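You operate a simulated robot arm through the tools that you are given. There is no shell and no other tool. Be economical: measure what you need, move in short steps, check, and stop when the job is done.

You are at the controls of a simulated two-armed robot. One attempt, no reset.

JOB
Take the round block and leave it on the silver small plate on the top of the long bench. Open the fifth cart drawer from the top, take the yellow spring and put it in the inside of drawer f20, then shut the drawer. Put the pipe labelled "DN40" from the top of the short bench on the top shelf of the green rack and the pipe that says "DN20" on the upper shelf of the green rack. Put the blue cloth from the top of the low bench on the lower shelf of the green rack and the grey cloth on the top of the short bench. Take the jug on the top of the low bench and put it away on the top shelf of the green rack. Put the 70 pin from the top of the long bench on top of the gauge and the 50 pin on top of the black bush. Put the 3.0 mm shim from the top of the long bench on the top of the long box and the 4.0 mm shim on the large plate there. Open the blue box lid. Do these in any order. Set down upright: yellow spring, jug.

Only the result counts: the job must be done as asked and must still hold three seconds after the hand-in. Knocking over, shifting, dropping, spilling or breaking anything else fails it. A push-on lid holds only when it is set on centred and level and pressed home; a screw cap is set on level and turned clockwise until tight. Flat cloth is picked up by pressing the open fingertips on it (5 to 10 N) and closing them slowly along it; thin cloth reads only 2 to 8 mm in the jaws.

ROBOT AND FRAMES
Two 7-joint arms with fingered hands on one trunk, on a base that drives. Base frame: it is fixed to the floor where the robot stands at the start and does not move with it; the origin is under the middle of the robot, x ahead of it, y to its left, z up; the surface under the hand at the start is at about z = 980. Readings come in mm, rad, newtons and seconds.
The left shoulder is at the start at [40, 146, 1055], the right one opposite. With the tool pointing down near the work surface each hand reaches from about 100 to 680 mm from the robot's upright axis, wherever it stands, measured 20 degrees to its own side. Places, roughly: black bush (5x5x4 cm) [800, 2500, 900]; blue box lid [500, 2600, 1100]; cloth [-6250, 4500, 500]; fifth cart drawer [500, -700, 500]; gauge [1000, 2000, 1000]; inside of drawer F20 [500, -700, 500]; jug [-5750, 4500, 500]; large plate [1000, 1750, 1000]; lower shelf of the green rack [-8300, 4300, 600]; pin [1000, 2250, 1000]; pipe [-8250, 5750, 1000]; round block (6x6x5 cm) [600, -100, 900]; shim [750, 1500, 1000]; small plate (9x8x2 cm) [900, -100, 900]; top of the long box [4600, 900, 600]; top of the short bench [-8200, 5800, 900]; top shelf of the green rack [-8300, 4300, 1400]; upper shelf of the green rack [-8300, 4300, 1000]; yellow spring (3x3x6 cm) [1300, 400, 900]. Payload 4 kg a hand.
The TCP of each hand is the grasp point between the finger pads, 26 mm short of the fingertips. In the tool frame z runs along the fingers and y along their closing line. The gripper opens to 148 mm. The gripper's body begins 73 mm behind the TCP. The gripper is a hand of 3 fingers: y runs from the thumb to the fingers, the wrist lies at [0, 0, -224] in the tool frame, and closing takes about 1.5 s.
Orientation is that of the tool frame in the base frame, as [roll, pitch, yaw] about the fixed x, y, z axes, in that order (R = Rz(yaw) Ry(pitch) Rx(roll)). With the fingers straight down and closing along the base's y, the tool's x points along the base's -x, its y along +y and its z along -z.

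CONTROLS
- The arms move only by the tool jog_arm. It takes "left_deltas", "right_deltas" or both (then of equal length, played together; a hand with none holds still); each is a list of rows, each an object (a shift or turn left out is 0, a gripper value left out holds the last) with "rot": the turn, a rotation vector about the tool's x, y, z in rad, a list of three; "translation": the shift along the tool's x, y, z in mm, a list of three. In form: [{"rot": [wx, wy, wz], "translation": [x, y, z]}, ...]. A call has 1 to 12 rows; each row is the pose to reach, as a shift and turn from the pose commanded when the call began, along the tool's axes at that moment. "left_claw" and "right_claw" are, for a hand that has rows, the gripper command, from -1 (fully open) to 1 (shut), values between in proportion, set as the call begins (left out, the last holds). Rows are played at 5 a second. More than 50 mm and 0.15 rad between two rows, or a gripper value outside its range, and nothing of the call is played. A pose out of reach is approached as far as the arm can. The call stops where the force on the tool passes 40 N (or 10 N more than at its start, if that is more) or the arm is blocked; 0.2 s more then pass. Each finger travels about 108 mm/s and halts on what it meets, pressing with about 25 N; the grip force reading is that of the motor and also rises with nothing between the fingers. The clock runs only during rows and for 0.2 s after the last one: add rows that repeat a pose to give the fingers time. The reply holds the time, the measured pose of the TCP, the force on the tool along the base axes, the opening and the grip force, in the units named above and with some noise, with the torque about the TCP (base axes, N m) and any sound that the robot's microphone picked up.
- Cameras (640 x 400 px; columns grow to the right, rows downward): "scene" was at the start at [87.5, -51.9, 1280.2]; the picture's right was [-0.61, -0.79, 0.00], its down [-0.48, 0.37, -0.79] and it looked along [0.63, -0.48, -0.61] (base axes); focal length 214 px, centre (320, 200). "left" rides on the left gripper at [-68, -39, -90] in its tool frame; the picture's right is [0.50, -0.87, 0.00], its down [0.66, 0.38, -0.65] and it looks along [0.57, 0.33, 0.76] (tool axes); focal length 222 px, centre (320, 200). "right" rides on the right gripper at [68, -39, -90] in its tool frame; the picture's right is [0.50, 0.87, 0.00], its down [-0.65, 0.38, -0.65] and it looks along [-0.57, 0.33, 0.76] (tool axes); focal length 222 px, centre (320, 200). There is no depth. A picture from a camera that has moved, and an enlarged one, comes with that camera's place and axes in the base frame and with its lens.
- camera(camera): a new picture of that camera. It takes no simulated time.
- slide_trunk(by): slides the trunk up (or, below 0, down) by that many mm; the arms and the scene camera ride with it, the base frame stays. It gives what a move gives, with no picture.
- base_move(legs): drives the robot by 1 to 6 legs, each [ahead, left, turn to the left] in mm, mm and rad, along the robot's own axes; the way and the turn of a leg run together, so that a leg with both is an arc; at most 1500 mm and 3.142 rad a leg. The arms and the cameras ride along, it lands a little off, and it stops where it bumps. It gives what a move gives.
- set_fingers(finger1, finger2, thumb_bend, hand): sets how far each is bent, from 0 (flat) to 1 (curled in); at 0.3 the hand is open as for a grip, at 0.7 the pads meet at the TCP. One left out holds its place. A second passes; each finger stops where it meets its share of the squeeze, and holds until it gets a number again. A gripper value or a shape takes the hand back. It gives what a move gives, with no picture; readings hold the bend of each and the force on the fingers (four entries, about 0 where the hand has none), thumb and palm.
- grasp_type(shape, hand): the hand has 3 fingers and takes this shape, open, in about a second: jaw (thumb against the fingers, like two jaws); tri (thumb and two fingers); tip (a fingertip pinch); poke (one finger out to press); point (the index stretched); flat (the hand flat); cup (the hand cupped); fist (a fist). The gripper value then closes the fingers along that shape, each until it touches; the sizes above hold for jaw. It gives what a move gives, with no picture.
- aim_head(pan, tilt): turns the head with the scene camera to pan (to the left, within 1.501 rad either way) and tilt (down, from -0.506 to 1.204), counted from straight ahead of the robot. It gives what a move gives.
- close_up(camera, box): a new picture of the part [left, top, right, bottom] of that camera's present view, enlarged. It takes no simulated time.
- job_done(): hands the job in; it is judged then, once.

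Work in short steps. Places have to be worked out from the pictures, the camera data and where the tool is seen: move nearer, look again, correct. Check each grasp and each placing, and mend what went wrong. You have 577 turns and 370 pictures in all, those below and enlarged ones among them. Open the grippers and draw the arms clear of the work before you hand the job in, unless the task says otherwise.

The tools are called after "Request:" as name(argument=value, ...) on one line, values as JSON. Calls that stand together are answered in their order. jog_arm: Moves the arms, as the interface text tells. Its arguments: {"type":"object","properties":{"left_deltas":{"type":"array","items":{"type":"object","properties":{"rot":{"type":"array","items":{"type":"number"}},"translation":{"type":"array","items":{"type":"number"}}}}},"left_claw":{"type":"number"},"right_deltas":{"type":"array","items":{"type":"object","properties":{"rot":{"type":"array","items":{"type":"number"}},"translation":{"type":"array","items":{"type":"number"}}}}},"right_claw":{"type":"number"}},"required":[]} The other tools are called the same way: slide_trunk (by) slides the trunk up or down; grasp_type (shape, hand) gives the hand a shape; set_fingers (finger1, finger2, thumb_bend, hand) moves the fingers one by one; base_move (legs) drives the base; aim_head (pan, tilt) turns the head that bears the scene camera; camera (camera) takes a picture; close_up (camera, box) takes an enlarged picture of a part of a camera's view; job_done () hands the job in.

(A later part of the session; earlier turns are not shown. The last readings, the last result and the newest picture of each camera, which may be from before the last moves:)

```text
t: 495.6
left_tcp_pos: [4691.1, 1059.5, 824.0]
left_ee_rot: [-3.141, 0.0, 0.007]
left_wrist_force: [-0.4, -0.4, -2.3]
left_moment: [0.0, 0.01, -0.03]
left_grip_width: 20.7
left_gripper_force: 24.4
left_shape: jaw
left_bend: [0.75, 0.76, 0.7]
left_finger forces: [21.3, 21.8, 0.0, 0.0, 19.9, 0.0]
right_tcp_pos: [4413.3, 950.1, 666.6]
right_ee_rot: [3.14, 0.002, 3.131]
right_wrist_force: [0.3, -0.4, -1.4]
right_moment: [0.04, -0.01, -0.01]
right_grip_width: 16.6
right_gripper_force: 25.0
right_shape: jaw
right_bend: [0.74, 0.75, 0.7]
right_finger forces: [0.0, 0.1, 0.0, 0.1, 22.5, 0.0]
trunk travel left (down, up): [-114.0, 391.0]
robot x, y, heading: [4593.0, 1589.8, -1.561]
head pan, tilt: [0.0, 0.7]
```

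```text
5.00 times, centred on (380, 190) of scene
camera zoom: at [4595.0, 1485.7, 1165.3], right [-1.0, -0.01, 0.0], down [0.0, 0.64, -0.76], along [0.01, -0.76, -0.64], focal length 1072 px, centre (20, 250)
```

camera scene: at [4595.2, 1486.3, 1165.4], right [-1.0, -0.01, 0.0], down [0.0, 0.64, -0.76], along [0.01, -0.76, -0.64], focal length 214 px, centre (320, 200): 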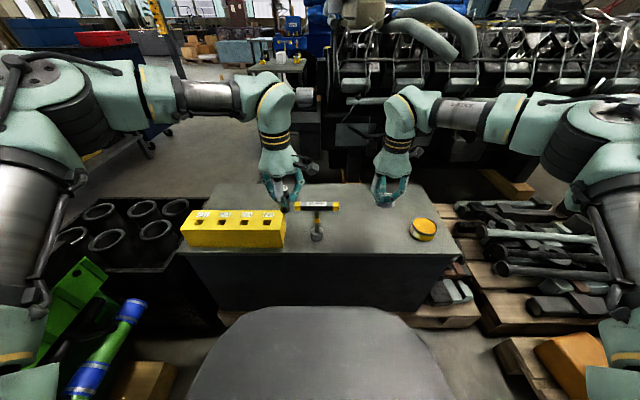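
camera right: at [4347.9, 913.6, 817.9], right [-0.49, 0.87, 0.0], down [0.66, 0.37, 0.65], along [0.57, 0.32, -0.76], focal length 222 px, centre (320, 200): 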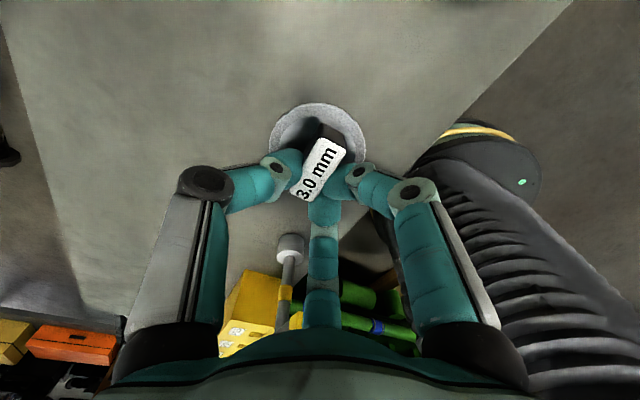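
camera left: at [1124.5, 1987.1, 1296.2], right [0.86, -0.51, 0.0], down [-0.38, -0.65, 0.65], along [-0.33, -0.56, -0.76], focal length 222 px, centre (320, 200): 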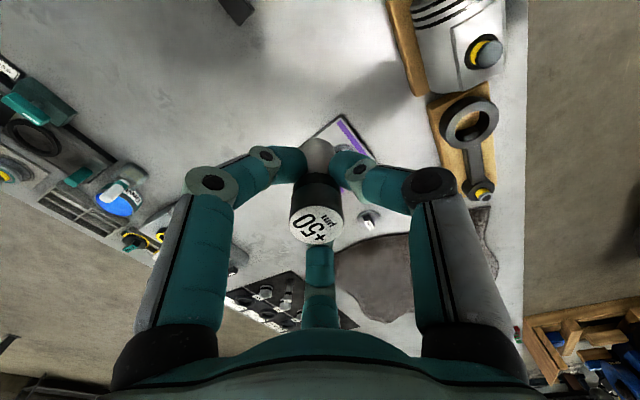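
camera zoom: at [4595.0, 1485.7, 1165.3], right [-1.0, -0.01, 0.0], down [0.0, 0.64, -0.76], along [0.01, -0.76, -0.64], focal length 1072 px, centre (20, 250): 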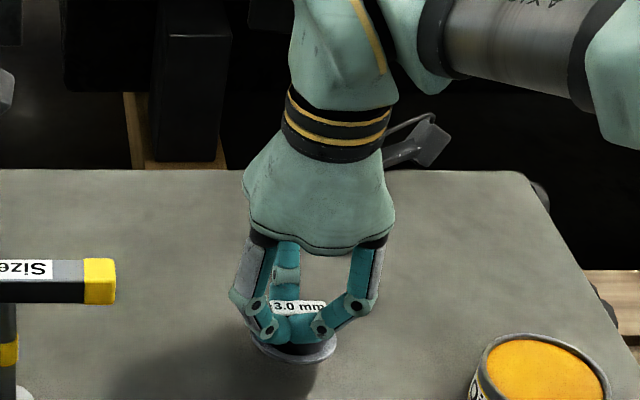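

Request:
jog_arm(right_deltas=[{"translation": [0, 0, 5]}, {"translation": [0, 0, 10]}, {"translation": [0, 0, 14]}, {"translation": [0, 0, 18]}, {"translation": [0, 0, 22]}, {"translation": [0, 0, 26]}, {"translation": [0, 0, 30]}])

Request:
close_up(camera="scene", box=[330, 150, 430, 230])

```text
t: 497.2
left_tcp_pos: [4691.9, 1058.7, 824.1]
left_ee_rot: [-3.141, -0.001, 0.007]
left_wrist_force: [0.2, 1.3, -2.3]
left_moment: [0.0, 0.02, -0.03]
left_grip_width: 20.9
left_gripper_force: 24.6
left_shape: jaw
left_bend: [0.75, 0.76, 0.7]
left_finger forces: [21.2, 21.7, 0.0, 0.0, 19.8, 0.0]
right_tcp_pos: [4415.3, 951.1, 638.6]
right_ee_rot: [-3.141, 0.0, 3.133]
right_wrist_force: [-0.3, 0.2, -0.5]
right_moment: [0.02, -0.01, -0.02]
right_grip_width: 16.8
right_gripper_force: 24.9
right_shape: jaw
right_bend: [0.74, 0.75, 0.7]
right_finger forces: [0.0, 0.1, 0.1, 0.0, 22.6, 0.1]
trunk travel left (down, up): [-114.0, 391.0]
robot x, y, heading: [4597.8, 1588.8, -1.561]
head pan, tilt: [0.0, 0.7]
```

```text
5.00 times, centred on (380, 190) of scene
camera zoom: at [4595.0, 1485.8, 1165.3], right [-1.0, -0.01, 0.0], down [0.0, 0.64, -0.76], along [0.01, -0.76, -0.64], focal length 1072 px, centre (20, 250)
```

zoom: 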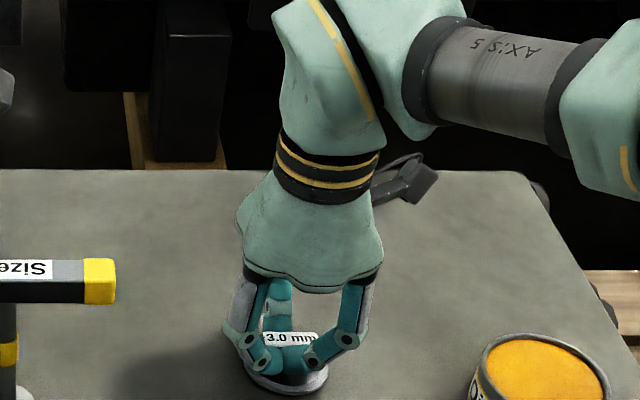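

Request:
jog_arm(right_deltas=[{"translation": [0, 0, 2]}, {"translation": [0, 0, 4]}, {"translation": [0, 0, 6]}])

```text
t: 498.0
left_tcp_pos: [4691.4, 1061.5, 825.5]
left_ee_rot: [3.139, 0.0, 0.006]
left_wrist_force: [-0.7, 0.5, -2.3]
left_moment: [-0.01, 0.0, 0.01]
left_grip_width: 21.1
left_gripper_force: 24.6
left_shape: jaw
left_bend: [0.75, 0.76, 0.7]
left_finger forces: [21.3, 21.7, 0.0, 0.0, 19.9, 0.0]
right_tcp_pos: [4415.7, 952.2, 634.7]
right_ee_rot: [-3.137, 0.002, 3.131]
right_wrist_force: [-0.4, -0.2, 14.8]
right_moment: [-0.2, 0.01, 0.0]
right_grip_width: 16.9
right_gripper_force: 25.2
right_shape: jaw
right_bend: [0.74, 0.75, 0.69]
right_finger forces: [0.1, 0.0, 0.0, 0.0, 26.5, 0.0]
trunk travel left (down, up): [-114.0, 391.0]
robot x, y, heading: [4594.1, 1590.5, -1.564]
head pan, tilt: [0.0, 0.7]
```

Contact. Release and lift.

Request:
jog_arm(right_deltas=[{"translation": [0, 0, -2]}, {"translation": [0, 0, -2]}])

Request:
jog_arm(right_deltas=[{"translation": [0, 0, 0]}, {"translation": [0, 0, 0]}, {"translation": [0, 0, 0]}, {"translation": [0, 0, 0]}, {"translation": [0, 0, -30]}, {"translation": [0, 0, -75]}, {"translation": [0, 0, -120]}, {"translation": [0, 0, -165]}, {"translation": [0, 0, -210]}, {"translation": [0, 0, -250]}], right_claw=0.2)

Request:
close_up(camera="scene", box=[290, 130, 450, 260])

```text
t: 498.6
left_tcp_pos: [4690.8, 1060.3, 823.6]
left_ee_rot: [-3.14, 0.0, 0.006]
left_wrist_force: [-0.3, 0.4, -2.5]
left_moment: [0.01, -0.03, 0.0]
left_grip_width: 20.7
left_gripper_force: 25.0
left_shape: jaw
left_bend: [0.75, 0.76, 0.7]
left_finger forces: [21.3, 21.8, 0.1, 0.0, 19.8, 0.0]
right_tcp_pos: [4415.2, 953.2, 635.8]
right_ee_rot: [-3.14, -0.002, 3.134]
right_wrist_force: [-0.6, -4.1, 10.4]
right_moment: [-0.28, 0.05, -0.01]
right_grip_width: 17.2
right_gripper_force: 25.1
right_shape: jaw
right_bend: [0.74, 0.75, 0.69]
right_finger forces: [0.1, 0.0, 0.0, 0.1, 28.1, 0.1]
trunk travel left (down, up): [-114.0, 391.0]
robot x, y, heading: [4594.8, 1589.5, -1.57]
head pan, tilt: [0.0, 0.7]
```

```text
t: 500.8
left_tcp_pos: [4691.8, 1059.8, 824.4]
left_ee_rot: [-3.141, 0.002, 0.008]
left_wrist_force: [-0.9, 0.4, -2.2]
left_moment: [0.01, 0.0, 0.01]
left_grip_width: 20.9
left_gripper_force: 25.4
left_shape: jaw
left_bend: [0.75, 0.76, 0.7]
left_finger forces: [21.3, 21.9, 0.0, 0.0, 19.9, 0.0]
right_tcp_pos: [4415.3, 950.3, 884.8]
right_ee_rot: [-3.141, 0.0, 3.133]
right_wrist_force: [-0.1, -0.3, -0.4]
right_moment: [-0.04, -0.01, 0.0]
right_grip_width: 58.6
right_gripper_force: 0.0
right_shape: jaw
right_bend: [0.77, 0.77, 0.7]
right_finger forces: [0.0, 0.1, 0.1, 0.0, 0.0, 0.0]
trunk travel left (down, up): [-114.0, 391.0]
robot x, y, heading: [4592.4, 1586.7, -1.565]
head pan, tilt: [0.0, 0.7]
```

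```text
3.08 times, centred on (370, 195) of scene
camera zoom: at [4595.5, 1486.5, 1165.4], right [-1.0, -0.01, 0.0], down [0.0, 0.64, -0.76], along [0.01, -0.76, -0.64], focal length 660 px, centre (166, 215)
```

zoom: 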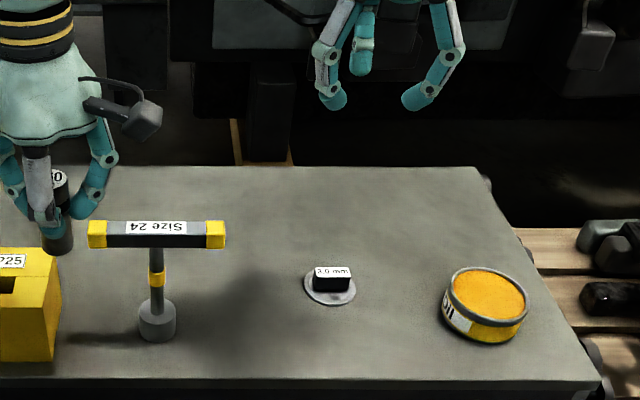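

3.0 mm shim is on the long box. Raise the trunk and drive back to the bench's +y end, facing −y.

Request:
slide_trunk(by=385)

Request:
base_move(legs=[[-1200, 0, 0], [-770, 0, 0], [0, -1300, 0], [0, -1300, 0], [0, -1090, 0]])

Request:
aim_head(pan=0.0, tilt=0.6)

Request:
camera(camera="scene")

```text
t: 504.5
left_tcp_pos: [4692.1, 1058.9, 1208.1]
left_ee_rot: [3.14, 0.001, 0.008]
left_wrist_force: [-0.5, 0.4, -2.2]
left_moment: [0.03, 0.01, 0.01]
left_grip_width: 20.7
left_gripper_force: 24.9
left_shape: jaw
left_bend: [0.75, 0.76, 0.7]
left_finger forces: [21.3, 21.8, 0.1, 0.1, 19.8, 0.0]
right_tcp_pos: [4415.6, 951.2, 1269.6]
right_ee_rot: [3.141, -0.001, 3.135]
right_wrist_force: [0.2, -0.2, -0.1]
right_moment: [0.01, 0.0, 0.0]
right_grip_width: 58.9
right_gripper_force: 0.1
right_shape: jaw
right_bend: [0.77, 0.77, 0.7]
right_finger forces: [0.1, 0.0, 0.1, 0.0, 0.1, 0.0]
trunk travel left (down, up): [-499.0, 6.0]
robot x, y, heading: [4595.5, 1591.0, -1.563]
head pan, tilt: [0.0, 0.7]
```

```text
t: 531.9
left_tcp_pos: [959.2, 3006.8, 1208.0]
left_ee_rot: [-3.141, 0.002, -0.011]
left_wrist_force: [0.0, -0.3, -2.0]
left_moment: [-0.02, 0.01, 0.01]
left_grip_width: 20.8
left_gripper_force: 25.1
left_shape: jaw
left_bend: [0.75, 0.76, 0.7]
left_finger forces: [21.3, 21.8, 0.0, 0.0, 19.9, 0.1]
right_tcp_pos: [681.6, 2903.0, 1269.1]
right_ee_rot: [3.141, 0.0, 3.114]
right_wrist_force: [0.5, -0.1, 1.1]
right_moment: [0.0, 0.04, 0.01]
right_grip_width: 59.0
right_gripper_force: 0.1
right_shape: jaw
right_bend: [0.77, 0.77, 0.7]
right_finger forces: [0.1, 0.0, 0.1, 0.0, 0.0, 0.0]
trunk travel left (down, up): [-499.0, 6.0]
robot x, y, heading: [872.6, 3542.5, -1.576]
head pan, tilt: [0.0, 0.7]
```

```text
t: 532.5
left_tcp_pos: [959.3, 3008.0, 1209.4]
left_ee_rot: [3.142, -0.001, -0.009]
left_wrist_force: [0.3, 0.1, -1.7]
left_moment: [0.02, 0.02, -0.01]
left_grip_width: 20.8
left_gripper_force: 25.3
left_shape: jaw
left_bend: [0.75, 0.76, 0.7]
left_finger forces: [21.3, 21.8, 0.0, 0.1, 20.0, 0.1]
right_tcp_pos: [680.1, 2904.2, 1269.8]
right_ee_rot: [3.141, -0.001, 3.116]
right_wrist_force: [0.4, 0.8, 0.7]
right_moment: [-0.02, 0.01, 0.02]
right_grip_width: 59.0
right_gripper_force: 0.0
right_shape: jaw
right_bend: [0.77, 0.77, 0.7]
right_finger forces: [0.0, 0.0, 0.0, 0.0, 0.1, 0.0]
trunk travel left (down, up): [-499.0, 6.0]
robot x, y, heading: [873.3, 3540.8, -1.576]
head pan, tilt: [0.0, 0.6]
```

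```text
155 pictures are left
camera scene: at [869.7, 3432.5, 1558.9], right [-1.0, 0.01, 0.0], down [0.01, 0.57, -0.82], along [-0.01, -0.82, -0.57], focal length 214 px, centre (320, 200)
```

scene: 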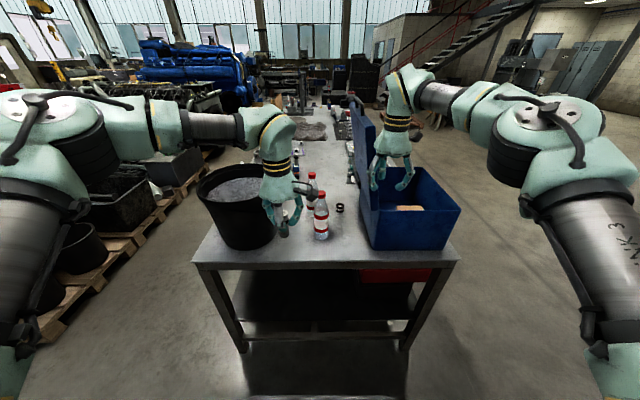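

Clear view of the bush from the bench end. Zoom to check the lid/bottle clearance.

Request:
close_up(camera="scene", box=[270, 80, 430, 250])

```text
2.35 times, centred on (350, 165) of scene
camera zoom: at [869.7, 3432.5, 1558.9], right [-1.0, 0.01, 0.0], down [0.01, 0.57, -0.82], along [-0.01, -0.82, -0.57], focal length 505 px, centre (249, 282)
```

zoom: 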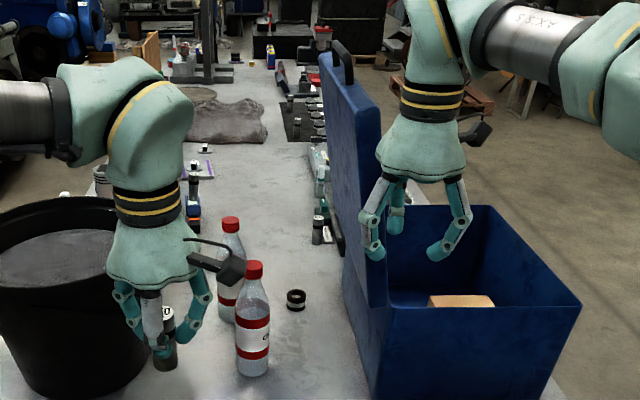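

Request:
close_up(camera="scene", box=[330, 198, 352, 216])

```text
16.00 times, centred on (341, 207) of scene
camera zoom: at [869.7, 3432.5, 1558.9], right [-1.0, 0.01, 0.0], down [0.01, 0.57, -0.82], along [-0.01, -0.82, -0.57], focal length 3432 px, centre (-16, 88)
```

zoom: 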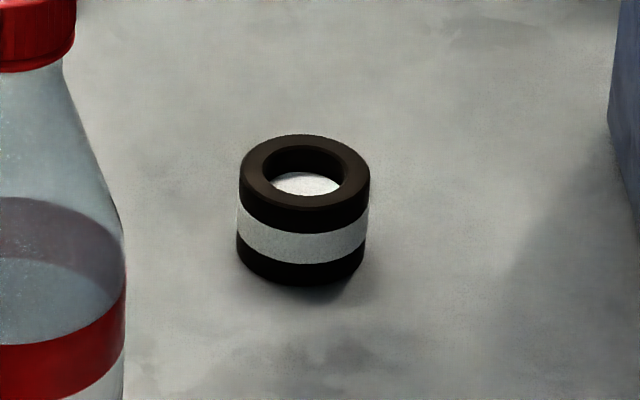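

The bush is ring-shaped; the corridor between lid and bottles is narrow, so I'll lean the left hand's wrist away from the lid for the approach. First shift the base in x and lean the hand.

Request:
base_move(legs=[[0, -195, 0.006]])

Request:
jog_arm(left_deltas=[{"translation": [0, 0, 30], "rot": [0, -0.09, 0]}, {"translation": [0, 0, 60], "rot": [0, -0.18, 0]}, {"translation": [0, 0, 90], "rot": [0, -0.26, 0]}, {"translation": [0, 0, 110], "rot": [0, -0.26, 0]}, {"translation": [0, 0, 110], "rot": [0, -0.26, 0]}], right_deltas=[{"translation": [15, 30, 0]}, {"translation": [30, 60, 0]}, {"translation": [45, 90, 0]}, {"translation": [60, 120, 0]}, {"translation": [60, 150, 0]}])

Request:
camera(camera="scene")

```text
t: 534.1
left_tcp_pos: [772.3, 3009.7, 1209.0]
left_ee_rot: [-3.141, 0.004, -0.004]
left_wrist_force: [0.1, 0.3, -2.1]
left_moment: [0.02, 0.06, -0.04]
left_grip_width: 20.5
left_gripper_force: 24.9
left_shape: jaw
left_bend: [0.75, 0.76, 0.7]
left_finger forces: [21.4, 21.8, 0.1, 0.0, 19.8, 0.0]
right_tcp_pos: [495.0, 2904.2, 1270.4]
right_ee_rot: [-3.14, -0.002, 3.123]
right_wrist_force: [0.8, 0.3, -0.3]
right_moment: [0.03, 0.04, 0.03]
right_grip_width: 58.8
right_gripper_force: 0.1
right_shape: jaw
right_bend: [0.77, 0.77, 0.7]
right_finger forces: [0.1, 0.0, 0.0, 0.0, 0.0, 0.0]
trunk travel left (down, up): [-499.0, 6.0]
robot x, y, heading: [677.7, 3544.5, -1.577]
head pan, tilt: [0.0, 0.6]
```

```text
t: 535.3
left_tcp_pos: [767.9, 3010.9, 1099.5]
left_ee_rot: [3.14, 0.262, -0.004]
left_wrist_force: [0.4, 0.2, -2.5]
left_moment: [-0.02, -0.01, 0.0]
left_grip_width: 21.0
left_gripper_force: 25.2
left_shape: jaw
left_bend: [0.75, 0.76, 0.7]
left_finger forces: [21.3, 22.1, 0.0, 0.0, 19.9, 0.1]
right_tcp_pos: [434.3, 3056.1, 1269.5]
right_ee_rot: [-3.139, 0.0, 3.121]
right_wrist_force: [-1.0, -0.5, -0.5]
right_moment: [-0.01, 0.0, 0.02]
right_grip_width: 59.1
right_gripper_force: 0.0
right_shape: jaw
right_bend: [0.77, 0.77, 0.7]
right_finger forces: [0.0, 0.0, 0.0, 0.0, 0.0, 0.0]
trunk travel left (down, up): [-499.0, 6.0]
robot x, y, heading: [680.4, 3544.3, -1.575]
head pan, tilt: [0.0, 0.6]
```

```text
152 pictures are left
camera scene: at [676.5, 3435.8, 1559.1], right [-1.0, 0.0, 0.0], down [0.0, 0.56, -0.83], along [0.0, -0.83, -0.56], focal length 214 px, centre (320, 200)
```

scene: 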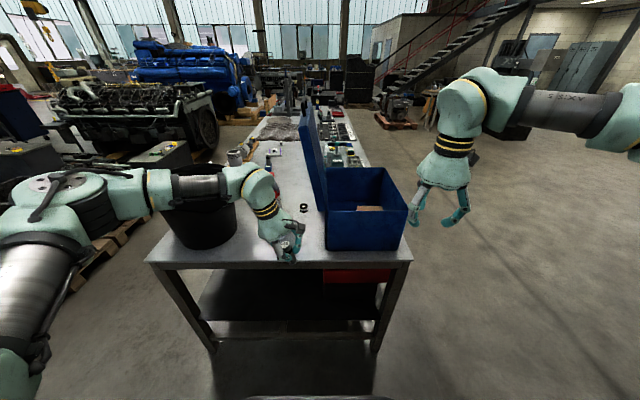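

Wrist leans to +x as desired. Drive ahead 300 and check.

Request:
base_move(legs=[[300, 0, 0]])

Request:
camera(camera="scene")

Request:
camera(camera="left")

```text
t: 537.4
left_tcp_pos: [765.9, 2717.3, 1100.1]
left_ee_rot: [3.14, 0.261, -0.009]
left_wrist_force: [-0.4, 0.4, -1.8]
left_moment: [-0.03, 0.02, -0.01]
left_grip_width: 20.7
left_gripper_force: 24.8
left_shape: jaw
left_bend: [0.75, 0.76, 0.7]
left_finger forces: [21.3, 22.5, 0.1, 0.0, 20.3, 0.1]
right_tcp_pos: [429.7, 2761.6, 1270.3]
right_ee_rot: [-3.14, 0.0, 3.117]
right_wrist_force: [-0.2, 0.4, -0.1]
right_moment: [-0.03, 0.06, 0.0]
right_grip_width: 59.3
right_gripper_force: 0.1
right_shape: jaw
right_bend: [0.77, 0.77, 0.7]
right_finger forces: [0.0, 0.1, 0.0, 0.1, 0.0, 0.0]
trunk travel left (down, up): [-499.0, 6.0]
robot x, y, heading: [676.4, 3244.9, -1.582]
head pan, tilt: [0.0, 0.6]
```

```text
151 pictures are left
camera scene: at [674.7, 3141.8, 1559.2], right [-1.0, 0.01, 0.0], down [0.01, 0.56, -0.83], along [-0.01, -0.83, -0.56], focal length 214 px, centre (320, 200)
```

scene: 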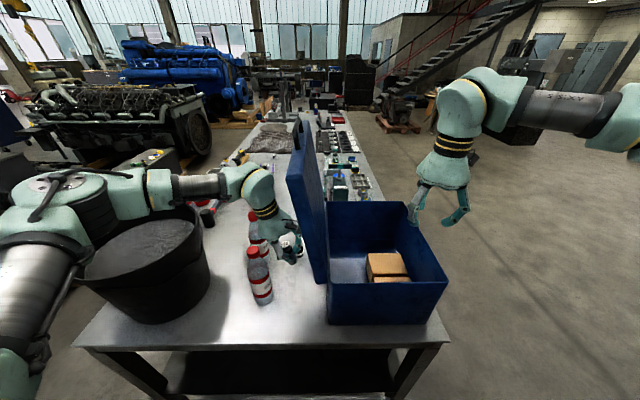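

```text
150 pictures are left
camera left: at [724.5, 2756.6, 1205.2], right [0.49, 0.86, -0.13], down [0.8, -0.38, 0.46], along [0.35, -0.33, -0.88], focal length 222 px, centre (320, 200)
```

left: 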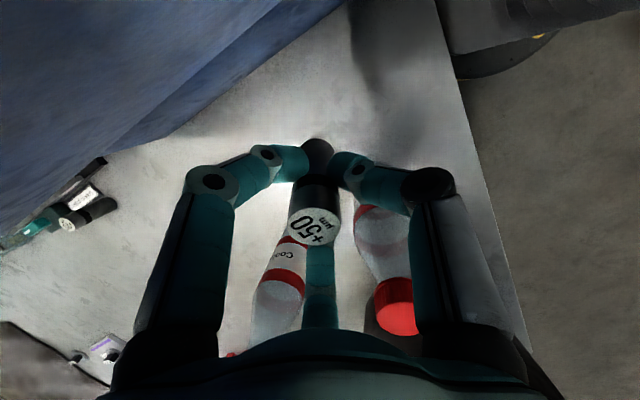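

The hand camera is on the lid side; retreat, turn the hand about its axis by +120° so the camera points away, then return.

Request:
base_move(legs=[[-270, 0, 0]])

Request:
jog_arm(left_deltas=[{"rot": [0, 0, -0.145]}, {"rot": [0, 0, -0.29]}, {"rot": [0, 0, -0.435]}, {"rot": [0, 0, -0.58]}, {"rot": [0, 0, -0.725]}, {"rot": [0, 0, -0.87]}, {"rot": [0, 0, -1.015]}, {"rot": [0, 0, -1.16]}, {"rot": [0, 0, -1.305]}, {"rot": [0, 0, -1.45]}])

Request:
jog_arm(left_deltas=[{"rot": [0, 0, -0.145]}, {"rot": [0, 0, -0.29]}, {"rot": [0, 0, -0.435]}, {"rot": [0, 0, -0.58]}, {"rot": [0, 0, -0.64]}])

Request:
camera(camera="scene")

```text
t: 539.2
left_tcp_pos: [765.9, 2981.3, 1097.1]
left_ee_rot: [-3.139, 0.261, -0.007]
left_wrist_force: [0.1, -0.4, -2.1]
left_moment: [0.02, 0.0, 0.01]
left_grip_width: 20.7
left_gripper_force: 25.0
left_shape: jaw
left_bend: [0.75, 0.76, 0.7]
left_finger forces: [21.2, 22.5, 0.1, 0.1, 20.4, 0.0]
right_tcp_pos: [432.1, 3023.1, 1268.3]
right_ee_rot: [3.139, -0.002, 3.116]
right_wrist_force: [-0.5, 1.1, -0.7]
right_moment: [0.02, 0.01, 0.0]
right_grip_width: 58.8
right_gripper_force: 0.1
right_shape: jaw
right_bend: [0.77, 0.77, 0.7]
right_finger forces: [0.0, 0.1, 0.0, 0.1, 0.0, 0.0]
trunk travel left (down, up): [-499.0, 6.0]
robot x, y, heading: [678.5, 3514.5, -1.576]
head pan, tilt: [0.0, 0.6]
```

```text
t: 541.5
left_tcp_pos: [766.3, 2981.4, 1098.8]
left_ee_rot: [-2.883, 0.03, 1.448]
left_wrist_force: [0.1, -0.2, -2.2]
left_moment: [0.0, 0.01, 0.0]
left_grip_width: 20.5
left_gripper_force: 25.0
left_shape: jaw
left_bend: [0.75, 0.76, 0.69]
left_finger forces: [21.5, 22.6, 0.0, 0.0, 20.0, 0.0]
right_tcp_pos: [432.4, 3026.0, 1268.6]
right_ee_rot: [3.142, 0.0, 3.118]
right_wrist_force: [-1.0, 0.7, -0.2]
right_moment: [-0.02, 0.01, -0.03]
right_grip_width: 58.8
right_gripper_force: 0.2
right_shape: jaw
right_bend: [0.77, 0.77, 0.7]
right_finger forces: [0.0, 0.0, 0.1, 0.1, 0.1, 0.1]
trunk travel left (down, up): [-499.0, 6.0]
robot x, y, heading: [680.3, 3514.7, -1.586]
head pan, tilt: [0.0, 0.6]
```

```text
t: 542.6
left_tcp_pos: [766.9, 2982.3, 1099.0]
left_ee_rot: [-2.915, -0.131, 2.068]
left_wrist_force: [-0.1, 0.5, -2.1]
left_moment: [0.0, 0.01, 0.02]
left_grip_width: 20.5
left_gripper_force: 25.3
left_shape: jaw
left_bend: [0.75, 0.76, 0.69]
left_finger forces: [21.6, 22.3, 0.0, 0.1, 19.9, 0.0]
right_tcp_pos: [430.5, 3027.1, 1269.5]
right_ee_rot: [3.141, -0.001, 3.116]
right_wrist_force: [-0.5, -0.4, 0.3]
right_moment: [0.01, -0.05, -0.02]
right_grip_width: 59.0
right_gripper_force: 0.0
right_shape: jaw
right_bend: [0.77, 0.77, 0.7]
right_finger forces: [0.1, 0.0, 0.1, 0.1, 0.0, 0.0]
trunk travel left (down, up): [-499.0, 6.0]
robot x, y, heading: [678.0, 3512.3, -1.579]
head pan, tilt: [0.0, 0.6]
```

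```text
149 pictures are left
camera scene: at [676.6, 3405.5, 1559.0], right [-1.0, 0.01, 0.0], down [0.01, 0.57, -0.82], along [-0.01, -0.82, -0.57], focal length 214 px, centre (320, 200)
```

scene: 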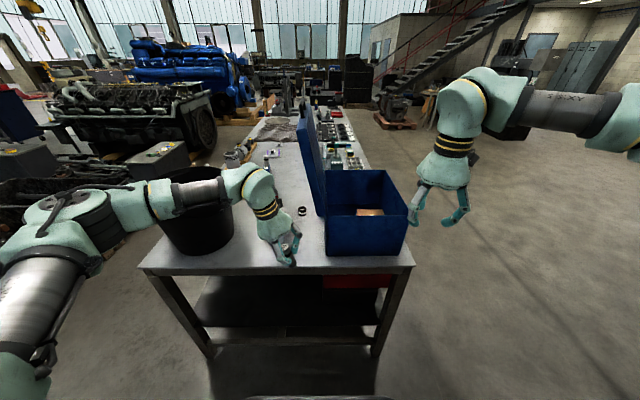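

Camera is now on the far side. Drive ahead 400.

Request:
base_move(legs=[[280, 0, 0], [110, 0, 0]])

Request:
camera(camera="left")

Request:
camera(camera="scene")

```text
t: 545.4
left_tcp_pos: [758.8, 2594.3, 1101.2]
left_ee_rot: [-2.912, -0.125, 2.059]
left_wrist_force: [-0.2, 0.0, -2.6]
left_moment: [-0.04, 0.0, 0.01]
left_grip_width: 21.0
left_gripper_force: 24.9
left_shape: jaw
left_bend: [0.75, 0.76, 0.69]
left_finger forces: [21.7, 22.2, 0.0, 0.1, 20.0, 0.1]
right_tcp_pos: [423.1, 2640.9, 1271.5]
right_ee_rot: [-3.138, 0.003, 3.112]
right_wrist_force: [0.1, 0.8, 0.1]
right_moment: [0.0, 0.03, 0.0]
right_grip_width: 59.1
right_gripper_force: 0.0
right_shape: jaw
right_bend: [0.77, 0.77, 0.7]
right_finger forces: [0.0, 0.1, 0.1, 0.0, 0.0, 0.1]
trunk travel left (down, up): [-499.0, 6.0]
robot x, y, heading: [674.8, 3121.3, -1.585]
head pan, tilt: [0.0, 0.6]
```

```text
148 pictures are left
camera left: at [781.4, 2516.3, 1188.7], right [-0.97, 0.02, 0.26], down [0.18, 0.76, 0.63], along [-0.18, 0.65, -0.73], focal length 222 px, centre (320, 200)
```

left: 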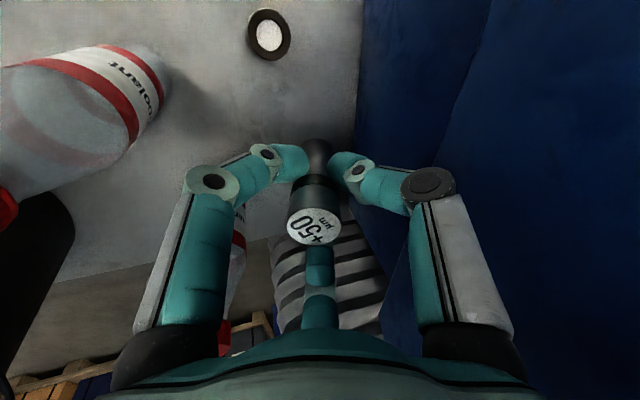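

```text
147 pictures are left
camera scene: at [670.6, 3020.0, 1559.4], right [-1.0, 0.02, 0.0], down [0.01, 0.56, -0.83], along [-0.01, -0.83, -0.56], focal length 214 px, centre (320, 200)
```

scene: 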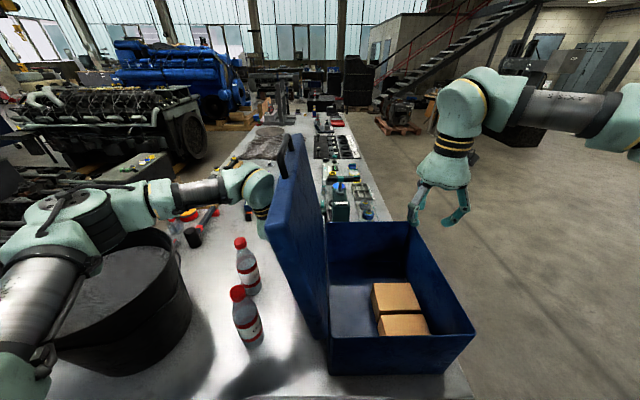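

Bush top centre ≈(761,2533). Move −y 61 mm above it, still leaning.

Request:
jog_arm(left_deltas=[{"translation": [-27, -14, 0]}, {"translation": [-54, -28.3, -0.8]}, {"translation": [-54, -28.3, -0.8]}])

Request:
jog_arm(left_deltas=[{"translation": [-5, 5, 19]}, {"translation": [-10, 9, 39]}, {"translation": [-10, 9, 39]}])

Request:
camera(camera="left")

```text
t: 546.2
left_tcp_pos: [758.7, 2529.5, 1099.2]
left_ee_rot: [-2.914, -0.128, 2.06]
left_wrist_force: [0.1, 0.8, -2.3]
left_moment: [0.01, 0.0, -0.01]
left_grip_width: 20.9
left_gripper_force: 24.8
left_shape: jaw
left_bend: [0.75, 0.76, 0.69]
left_finger forces: [21.4, 22.4, 0.1, 0.0, 19.9, 0.1]
right_tcp_pos: [422.4, 2635.7, 1268.8]
right_ee_rot: [3.139, 0.0, 3.11]
right_wrist_force: [0.0, -0.7, 0.1]
right_moment: [-0.01, 0.0, 0.0]
right_grip_width: 58.8
right_gripper_force: 0.1
right_shape: jaw
right_bend: [0.77, 0.77, 0.7]
right_finger forces: [0.1, 0.0, 0.1, 0.0, 0.1, 0.0]
trunk travel left (down, up): [-499.0, 6.0]
robot x, y, heading: [670.5, 3121.4, -1.588]
head pan, tilt: [0.0, 0.6]
```

```text
t: 547.0
left_tcp_pos: [762.0, 2526.5, 1058.1]
left_ee_rot: [-2.915, -0.129, 2.062]
left_wrist_force: [-0.4, -0.1, -1.2]
left_moment: [0.0, -0.02, -0.03]
left_grip_width: 20.8
left_gripper_force: 24.8
left_shape: jaw
left_bend: [0.75, 0.76, 0.69]
left_finger forces: [21.4, 22.3, 0.0, 0.1, 20.0, 0.1]
right_tcp_pos: [424.2, 2638.0, 1270.1]
right_ee_rot: [-3.14, 0.001, 3.11]
right_wrist_force: [-0.3, 0.1, 0.1]
right_moment: [0.0, 0.02, 0.0]
right_grip_width: 59.0
right_gripper_force: 0.1
right_shape: jaw
right_bend: [0.77, 0.77, 0.7]
right_finger forces: [0.0, 0.0, 0.0, 0.0, 0.1, 0.0]
trunk travel left (down, up): [-499.0, 6.0]
robot x, y, heading: [673.3, 3120.2, -1.587]
head pan, tilt: [0.0, 0.6]
```

```text
146 pictures are left
camera left: at [785.5, 2447.5, 1145.2], right [-0.97, 0.02, 0.26], down [0.18, 0.75, 0.63], along [-0.18, 0.66, -0.73], focal length 222 px, centre (320, 200)
```

left: 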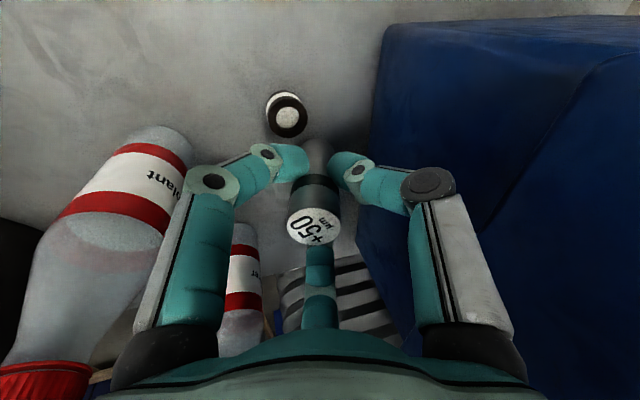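

Un-lean mostly (to ~0.08 rad) while descending a bit, and check forces.

Request:
jog_arm(left_deltas=[{"translation": [0.3, 3.8, 8], "rot": [-0.052, -0.029, 0]}, {"translation": [0.6, 7.5, 16], "rot": [-0.105, -0.059, 0]}, {"translation": [1, 11.3, 23.4], "rot": [-0.157, -0.088, 0]}, {"translation": [1, 11.3, 23.4], "rot": [-0.157, -0.088, 0]}])

Request:
camera(camera="left")

Request:
aim_head(pan=0.15, tilt=0.75)

Request:
camera(camera="scene")

```text
t: 548.0
left_tcp_pos: [764.5, 2532.8, 1033.6]
left_ee_rot: [-3.074, -0.041, 2.074]
left_wrist_force: [0.2, 0.0, -1.6]
left_moment: [0.0, 0.0, -0.03]
left_grip_width: 20.6
left_gripper_force: 25.1
left_shape: jaw
left_bend: [0.75, 0.76, 0.69]
left_finger forces: [21.3, 22.4, 0.0, 0.0, 19.9, 0.1]
right_tcp_pos: [422.9, 2637.4, 1269.4]
right_ee_rot: [-3.141, 0.0, 3.11]
right_wrist_force: [0.7, 0.0, 0.0]
right_moment: [-0.01, -0.01, -0.02]
right_grip_width: 59.0
right_gripper_force: 0.0
right_shape: jaw
right_bend: [0.77, 0.77, 0.7]
right_finger forces: [0.1, 0.0, 0.0, 0.0, 0.0, 0.0]
trunk travel left (down, up): [-499.0, 6.0]
robot x, y, heading: [675.6, 3121.9, -1.588]
head pan, tilt: [0.0, 0.6]
```

```text
145 pictures are left
camera left: at [771.5, 2453.6, 1123.3], right [-1.0, 0.02, 0.08], down [0.07, 0.75, 0.65], along [-0.05, 0.66, -0.75], focal length 222 px, centre (320, 200)
```

left: 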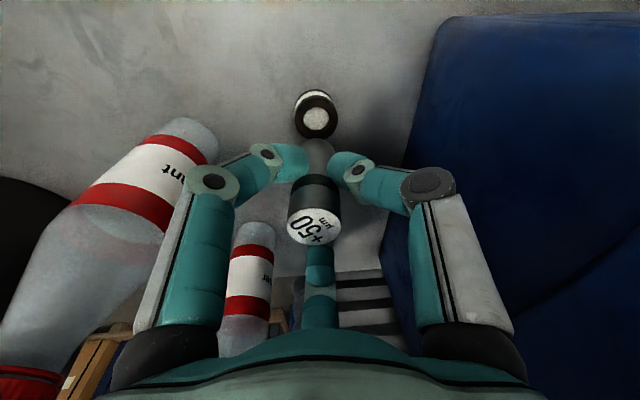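

```text
t: 548.7
left_tcp_pos: [763.6, 2531.0, 1033.8]
left_ee_rot: [-3.072, -0.042, 2.075]
left_wrist_force: [-0.5, -0.2, -1.6]
left_moment: [-0.01, 0.02, -0.01]
left_grip_width: 20.6
left_gripper_force: 24.8
left_shape: jaw
left_bend: [0.75, 0.76, 0.69]
left_finger forces: [21.3, 22.4, 0.0, 0.1, 20.0, 0.0]
right_tcp_pos: [423.4, 2637.1, 1269.7]
right_ee_rot: [3.141, -0.001, 3.111]
right_wrist_force: [0.4, 0.5, 0.7]
right_moment: [-0.01, 0.02, 0.0]
right_grip_width: 58.8
right_gripper_force: 0.0
right_shape: jaw
right_bend: [0.77, 0.77, 0.7]
right_finger forces: [0.0, 0.1, 0.1, 0.1, 0.1, 0.1]
trunk travel left (down, up): [-499.0, 6.0]
robot x, y, heading: [675.4, 3126.9, -1.59]
head pan, tilt: [0.15, 0.75]
```

```text
144 pictures are left
camera scene: at [683.2, 3021.0, 1546.1], right [-0.99, -0.13, 0.0], down [-0.09, 0.68, -0.73], along [0.1, -0.72, -0.68], focal length 214 px, centre (320, 200)
```

scene: 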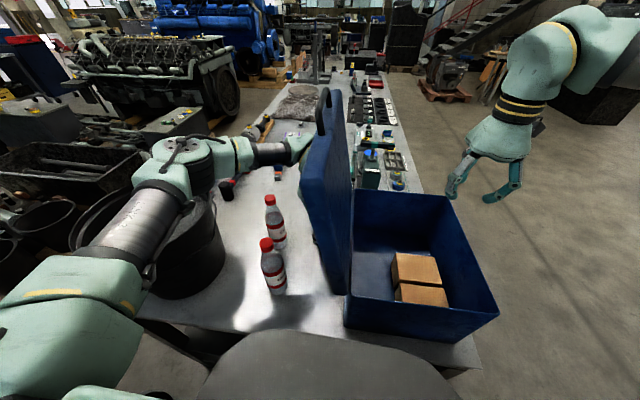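

Bush centre (759,2534) directly below the pin. Un-lean fully and lower to 993.

Request:
jog_arm(left_deltas=[{"translation": [1, 0, 13], "rot": [-0.035, -0.02, 0]}, {"translation": [2, 0.2, 27], "rot": [-0.07, -0.039, 0]}, {"translation": [2, 0.2, 40], "rot": [-0.07, -0.039, 0]}, {"translation": [2, 0.2, 40], "rot": [-0.07, -0.039, 0]}])

Request:
camera(camera="left")

```text
t: 549.7
left_tcp_pos: [761.4, 2534.8, 995.0]
left_ee_rot: [3.139, -0.004, 2.074]
left_wrist_force: [0.3, -0.6, -2.7]
left_moment: [0.01, 0.0, -0.02]
left_grip_width: 20.9
left_gripper_force: 25.0
left_shape: jaw
left_bend: [0.75, 0.76, 0.69]
left_finger forces: [21.4, 22.4, 0.0, 0.0, 20.1, 0.1]
right_tcp_pos: [423.6, 2638.4, 1268.8]
right_ee_rot: [3.14, 0.0, 3.111]
right_wrist_force: [0.0, -0.3, 0.2]
right_moment: [-0.02, 0.0, 0.01]
right_grip_width: 58.9
right_gripper_force: 0.1
right_shape: jaw
right_bend: [0.77, 0.77, 0.7]
right_finger forces: [0.1, 0.0, 0.1, 0.0, 0.0, 0.1]
trunk travel left (down, up): [-499.0, 6.0]
robot x, y, heading: [675.8, 3124.5, -1.583]
head pan, tilt: [0.15, 0.75]
```

```text
143 pictures are left
camera left: at [760.9, 2455.7, 1084.8], right [-1.0, 0.02, 0.0], down [0.01, 0.75, 0.66], along [0.01, 0.66, -0.75], focal length 222 px, centre (320, 200)
```

left: 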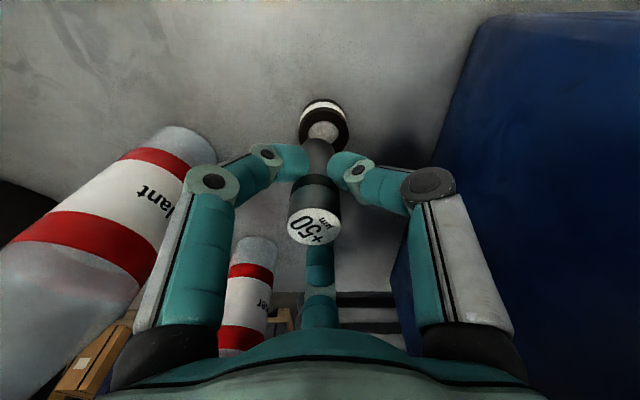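

Adjust 3 mm and lower slowly to contact.

Request:
jog_arm(left_deltas=[{"translation": [-1.9, -2.8, 4]}, {"translation": [-1.9, -2.8, 8]}, {"translation": [-1.9, -2.8, 11]}, {"translation": [-1.9, -2.8, 14]}, {"translation": [-1.9, -2.8, 16]}])

Request:
camera(camera="left")

```text
t: 550.9
left_tcp_pos: [759.9, 2530.9, 977.5]
left_ee_rot: [3.14, -0.002, 2.074]
left_wrist_force: [-1.1, 0.1, -2.2]
left_moment: [-0.01, -0.02, 0.01]
left_grip_width: 21.0
left_gripper_force: 25.1
left_shape: jaw
left_bend: [0.75, 0.76, 0.69]
left_finger forces: [21.3, 22.5, 0.0, 0.0, 20.1, 0.0]
right_tcp_pos: [423.2, 2637.7, 1269.1]
right_ee_rot: [-3.141, 0.001, 3.11]
right_wrist_force: [0.7, -0.6, -1.0]
right_moment: [0.02, 0.0, -0.02]
right_grip_width: 58.6
right_gripper_force: 0.1
right_shape: jaw
right_bend: [0.77, 0.77, 0.7]
right_finger forces: [0.1, 0.1, 0.0, 0.1, 0.0, 0.1]
trunk travel left (down, up): [-499.0, 6.0]
robot x, y, heading: [673.0, 3127.0, -1.586]
head pan, tilt: [0.15, 0.75]
```

```text
142 pictures are left
camera left: at [759.0, 2452.3, 1067.8], right [-1.0, 0.02, 0.0], down [0.02, 0.75, 0.66], along [0.01, 0.66, -0.75], focal length 222 px, centre (320, 200)
```

left: 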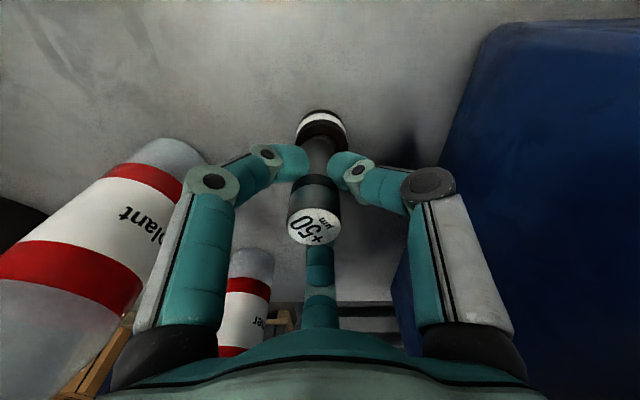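

Request:
jog_arm(left_deltas=[{"translation": [0, 0, 2]}, {"translation": [0, 0, 4]}, {"translation": [0, 0, 6]}])

Request:
close_up(camera="left", box=[260, 80, 380, 260])

```text
t: 551.7
left_tcp_pos: [759.0, 2530.7, 971.7]
left_ee_rot: [3.14, -0.004, 2.076]
left_wrist_force: [-0.2, -0.3, -1.9]
left_moment: [0.03, -0.03, -0.03]
left_grip_width: 20.7
left_gripper_force: 24.9
left_shape: jaw
left_bend: [0.75, 0.76, 0.69]
left_finger forces: [21.2, 22.4, 0.1, 0.0, 20.0, 0.0]
right_tcp_pos: [423.5, 2637.0, 1270.3]
right_ee_rot: [3.142, 0.001, 3.111]
right_wrist_force: [-0.4, -0.1, -0.2]
right_moment: [-0.02, 0.0, 0.02]
right_grip_width: 58.9
right_gripper_force: 0.0
right_shape: jaw
right_bend: [0.77, 0.77, 0.7]
right_finger forces: [0.0, 0.0, 0.0, 0.0, 0.1, 0.0]
trunk travel left (down, up): [-499.0, 6.0]
robot x, y, heading: [673.8, 3121.2, -1.586]
head pan, tilt: [0.15, 0.75]
```

```text
2.22 times, centred on (320, 170) of left
camera zoom: at [759.5, 2452.5, 1062.1], right [-1.0, 0.02, 0.0], down [0.01, 0.75, 0.66], along [0.01, 0.66, -0.75], focal length 494 px, centre (320, 267)
```

zoom: 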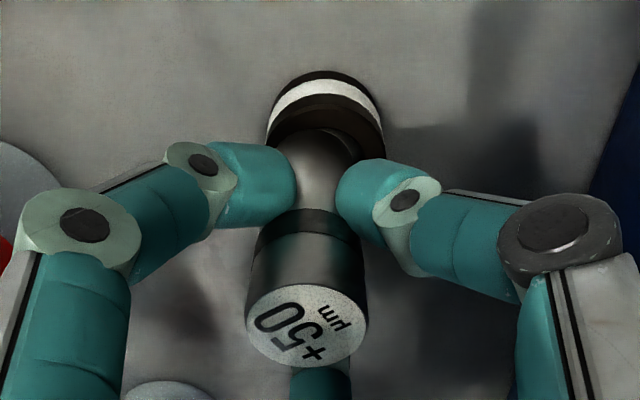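

Request:
jog_arm(left_deltas=[{"translation": [0, 0, 2]}, {"translation": [0, 0, 4]}, {"translation": [0, 0, 6]}])

Request:
close_up(camera="left", box=[260, 80, 380, 260])

```text
t: 552.5
left_tcp_pos: [758.5, 2531.2, 968.4]
left_ee_rot: [-3.137, 0.002, 2.074]
left_wrist_force: [-0.9, -0.5, 18.9]
left_moment: [0.07, -0.05, 0.01]
left_grip_width: 21.5
left_gripper_force: 24.6
left_shape: jaw
left_bend: [0.75, 0.76, 0.71]
left_finger forces: [25.4, 26.1, 0.0, 0.0, 24.3, 0.0]
right_tcp_pos: [423.4, 2640.0, 1270.9]
right_ee_rot: [-3.139, 0.001, 3.111]
right_wrist_force: [0.5, 0.5, 0.5]
right_moment: [0.0, -0.02, -0.01]
right_grip_width: 58.9
right_gripper_force: 0.1
right_shape: jaw
right_bend: [0.77, 0.77, 0.7]
right_finger forces: [0.0, 0.0, 0.0, 0.0, 0.0, 0.0]
trunk travel left (down, up): [-499.0, 6.0]
robot x, y, heading: [673.7, 3123.6, -1.586]
head pan, tilt: [0.15, 0.75]
```

```text
2.22 times, centred on (320, 170) of left
camera zoom: at [758.5, 2453.5, 1060.2], right [-1.0, 0.02, 0.0], down [0.02, 0.76, 0.65], along [0.01, 0.65, -0.76], focal length 494 px, centre (320, 267)
```

zoom: 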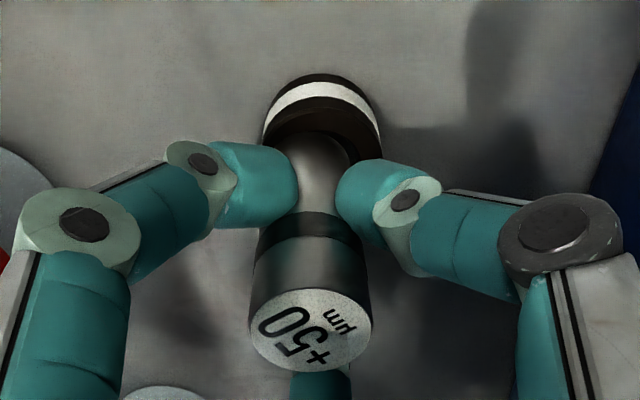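

Contact (19 N). Ease off, release slightly, lean the wrist away from the lid, then lift.

Request:
jog_arm(left_deltas=[{"translation": [0, 0, -2]}, {"translation": [0, 0, -3]}])

Request:
jog_arm(left_deltas=[{"translation": [0, 0, 0]}, {"translation": [0, 0, 0]}, {"translation": [0, 0, 0]}, {"translation": [0, 0, 0]}], left_claw=0.2)

Request:
camera(camera="left")

```text
t: 553.1
left_tcp_pos: [759.2, 2531.9, 969.7]
left_ee_rot: [-3.141, -0.002, 2.076]
left_wrist_force: [-1.1, -2.1, 15.0]
left_moment: [-0.09, -0.04, -0.01]
left_grip_width: 21.5
left_gripper_force: 25.3
left_shape: jaw
left_bend: [0.75, 0.76, 0.71]
left_finger forces: [25.6, 25.1, 0.0, 0.0, 25.1, 0.1]
right_tcp_pos: [423.4, 2639.6, 1269.9]
right_ee_rot: [-3.141, 0.002, 3.109]
right_wrist_force: [0.0, -0.3, -0.1]
right_moment: [0.01, -0.01, 0.02]
right_grip_width: 59.0
right_gripper_force: 0.0
right_shape: jaw
right_bend: [0.77, 0.77, 0.7]
right_finger forces: [0.0, 0.1, 0.0, 0.0, 0.0, 0.1]
trunk travel left (down, up): [-499.0, 6.0]
robot x, y, heading: [675.4, 3123.7, -1.592]
head pan, tilt: [0.15, 0.75]
```

```text
t: 554.1
left_tcp_pos: [759.8, 2531.5, 967.7]
left_ee_rot: [3.141, -0.003, 2.077]
left_wrist_force: [-0.3, -0.2, 0.2]
left_moment: [0.0, 0.02, 0.02]
left_grip_width: 58.6
left_gripper_force: 0.0
left_shape: jaw
left_bend: [0.77, 0.77, 0.7]
left_finger forces: [0.0, 0.0, 0.0, 0.1, 0.0, 0.0]
right_tcp_pos: [422.6, 2636.1, 1271.5]
right_ee_rot: [3.141, 0.001, 3.11]
right_wrist_force: [0.3, 0.3, -0.2]
right_moment: [0.0, -0.02, -0.03]
right_grip_width: 59.1
right_gripper_force: 0.1
right_shape: jaw
right_bend: [0.77, 0.77, 0.7]
right_finger forces: [0.1, 0.0, 0.0, 0.0, 0.0, 0.1]
trunk travel left (down, up): [-499.0, 6.0]
robot x, y, heading: [675.3, 3120.7, -1.589]
head pan, tilt: [0.15, 0.75]
```

```text
139 pictures are left
camera left: at [759.4, 2452.9, 1058.5], right [-1.0, 0.02, 0.0], down [0.02, 0.75, 0.66], along [0.01, 0.66, -0.75], focal length 222 px, centre (320, 200)
```

left: 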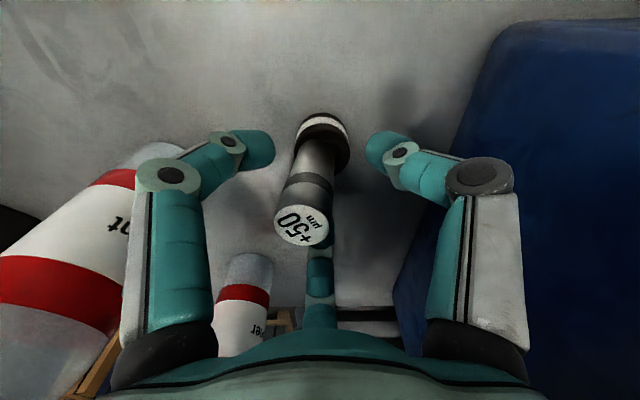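

The pin leans slightly toward +x – it seems to sit half in the bush's recess. Re-grip and shift ~+3 mm in x with a light downward push to seat it.

Request:
jog_arm(left_deltas=[{"translation": [0, 0, 0]}, {"translation": [0, 0, 0]}, {"translation": [0, 0, 0]}, {"translation": [0, 0, 0]}, {"translation": [0, 0, 0]}], left_claw=1)

Request:
jog_arm(left_deltas=[{"translation": [-0.7, 1.3, 1]}, {"translation": [-1.4, 2.6, 2]}, {"translation": [-1.9, 3.5, 3]}])

Request:
close_up(camera="left", box=[260, 80, 380, 260])

```text
t: 555.3
left_tcp_pos: [760.0, 2530.8, 967.7]
left_ee_rot: [3.14, -0.003, 2.075]
left_wrist_force: [0.2, 0.1, 0.2]
left_moment: [-0.01, 0.03, 0.0]
left_grip_width: 17.5
left_gripper_force: 25.2
left_shape: jaw
left_bend: [0.75, 0.75, 0.7]
left_finger forces: [21.8, 20.1, 0.0, 0.1, 21.4, 0.0]
right_tcp_pos: [423.7, 2638.4, 1269.7]
right_ee_rot: [3.141, 0.001, 3.109]
right_wrist_force: [0.3, -0.2, -0.6]
right_moment: [-0.02, -0.01, 0.0]
right_grip_width: 58.8
right_gripper_force: 0.1
right_shape: jaw
right_bend: [0.77, 0.77, 0.7]
right_finger forces: [0.0, 0.1, 0.0, 0.0, 0.0, 0.1]
trunk travel left (down, up): [-499.0, 6.0]
robot x, y, heading: [676.4, 3120.5, -1.586]
head pan, tilt: [0.15, 0.75]
```

```text
t: 556.1
left_tcp_pos: [761.3, 2531.7, 967.0]
left_ee_rot: [-3.139, -0.001, 2.073]
left_wrist_force: [-2.6, -2.0, 9.8]
left_moment: [-0.05, 0.09, 0.02]
left_grip_width: 17.4
left_gripper_force: 24.8
left_shape: jaw
left_bend: [0.75, 0.75, 0.69]
left_finger forces: [22.6, 21.6, 0.0, 0.0, 26.2, 0.1]
right_tcp_pos: [422.4, 2639.0, 1269.9]
right_ee_rot: [-3.139, 0.003, 3.11]
right_wrist_force: [0.2, -0.1, 0.1]
right_moment: [0.01, 0.0, -0.02]
right_grip_width: 59.1
right_gripper_force: 0.0
right_shape: jaw
right_bend: [0.77, 0.77, 0.7]
right_finger forces: [0.1, 0.0, 0.0, 0.0, 0.1, 0.0]
trunk travel left (down, up): [-499.0, 6.0]
robot x, y, heading: [671.3, 3122.8, -1.583]
head pan, tilt: [0.15, 0.75]
```

```text
2.22 times, centred on (320, 170) of left
camera zoom: at [761.4, 2453.7, 1057.8], right [-1.0, 0.02, 0.0], down [0.02, 0.76, 0.65], along [0.01, 0.65, -0.76], focal length 494 px, centre (320, 267)
```

zoom: 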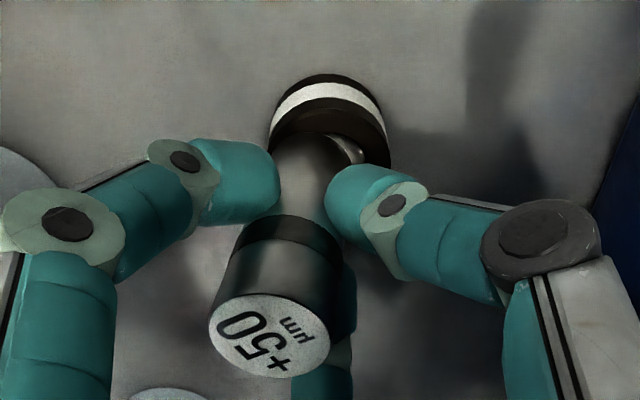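

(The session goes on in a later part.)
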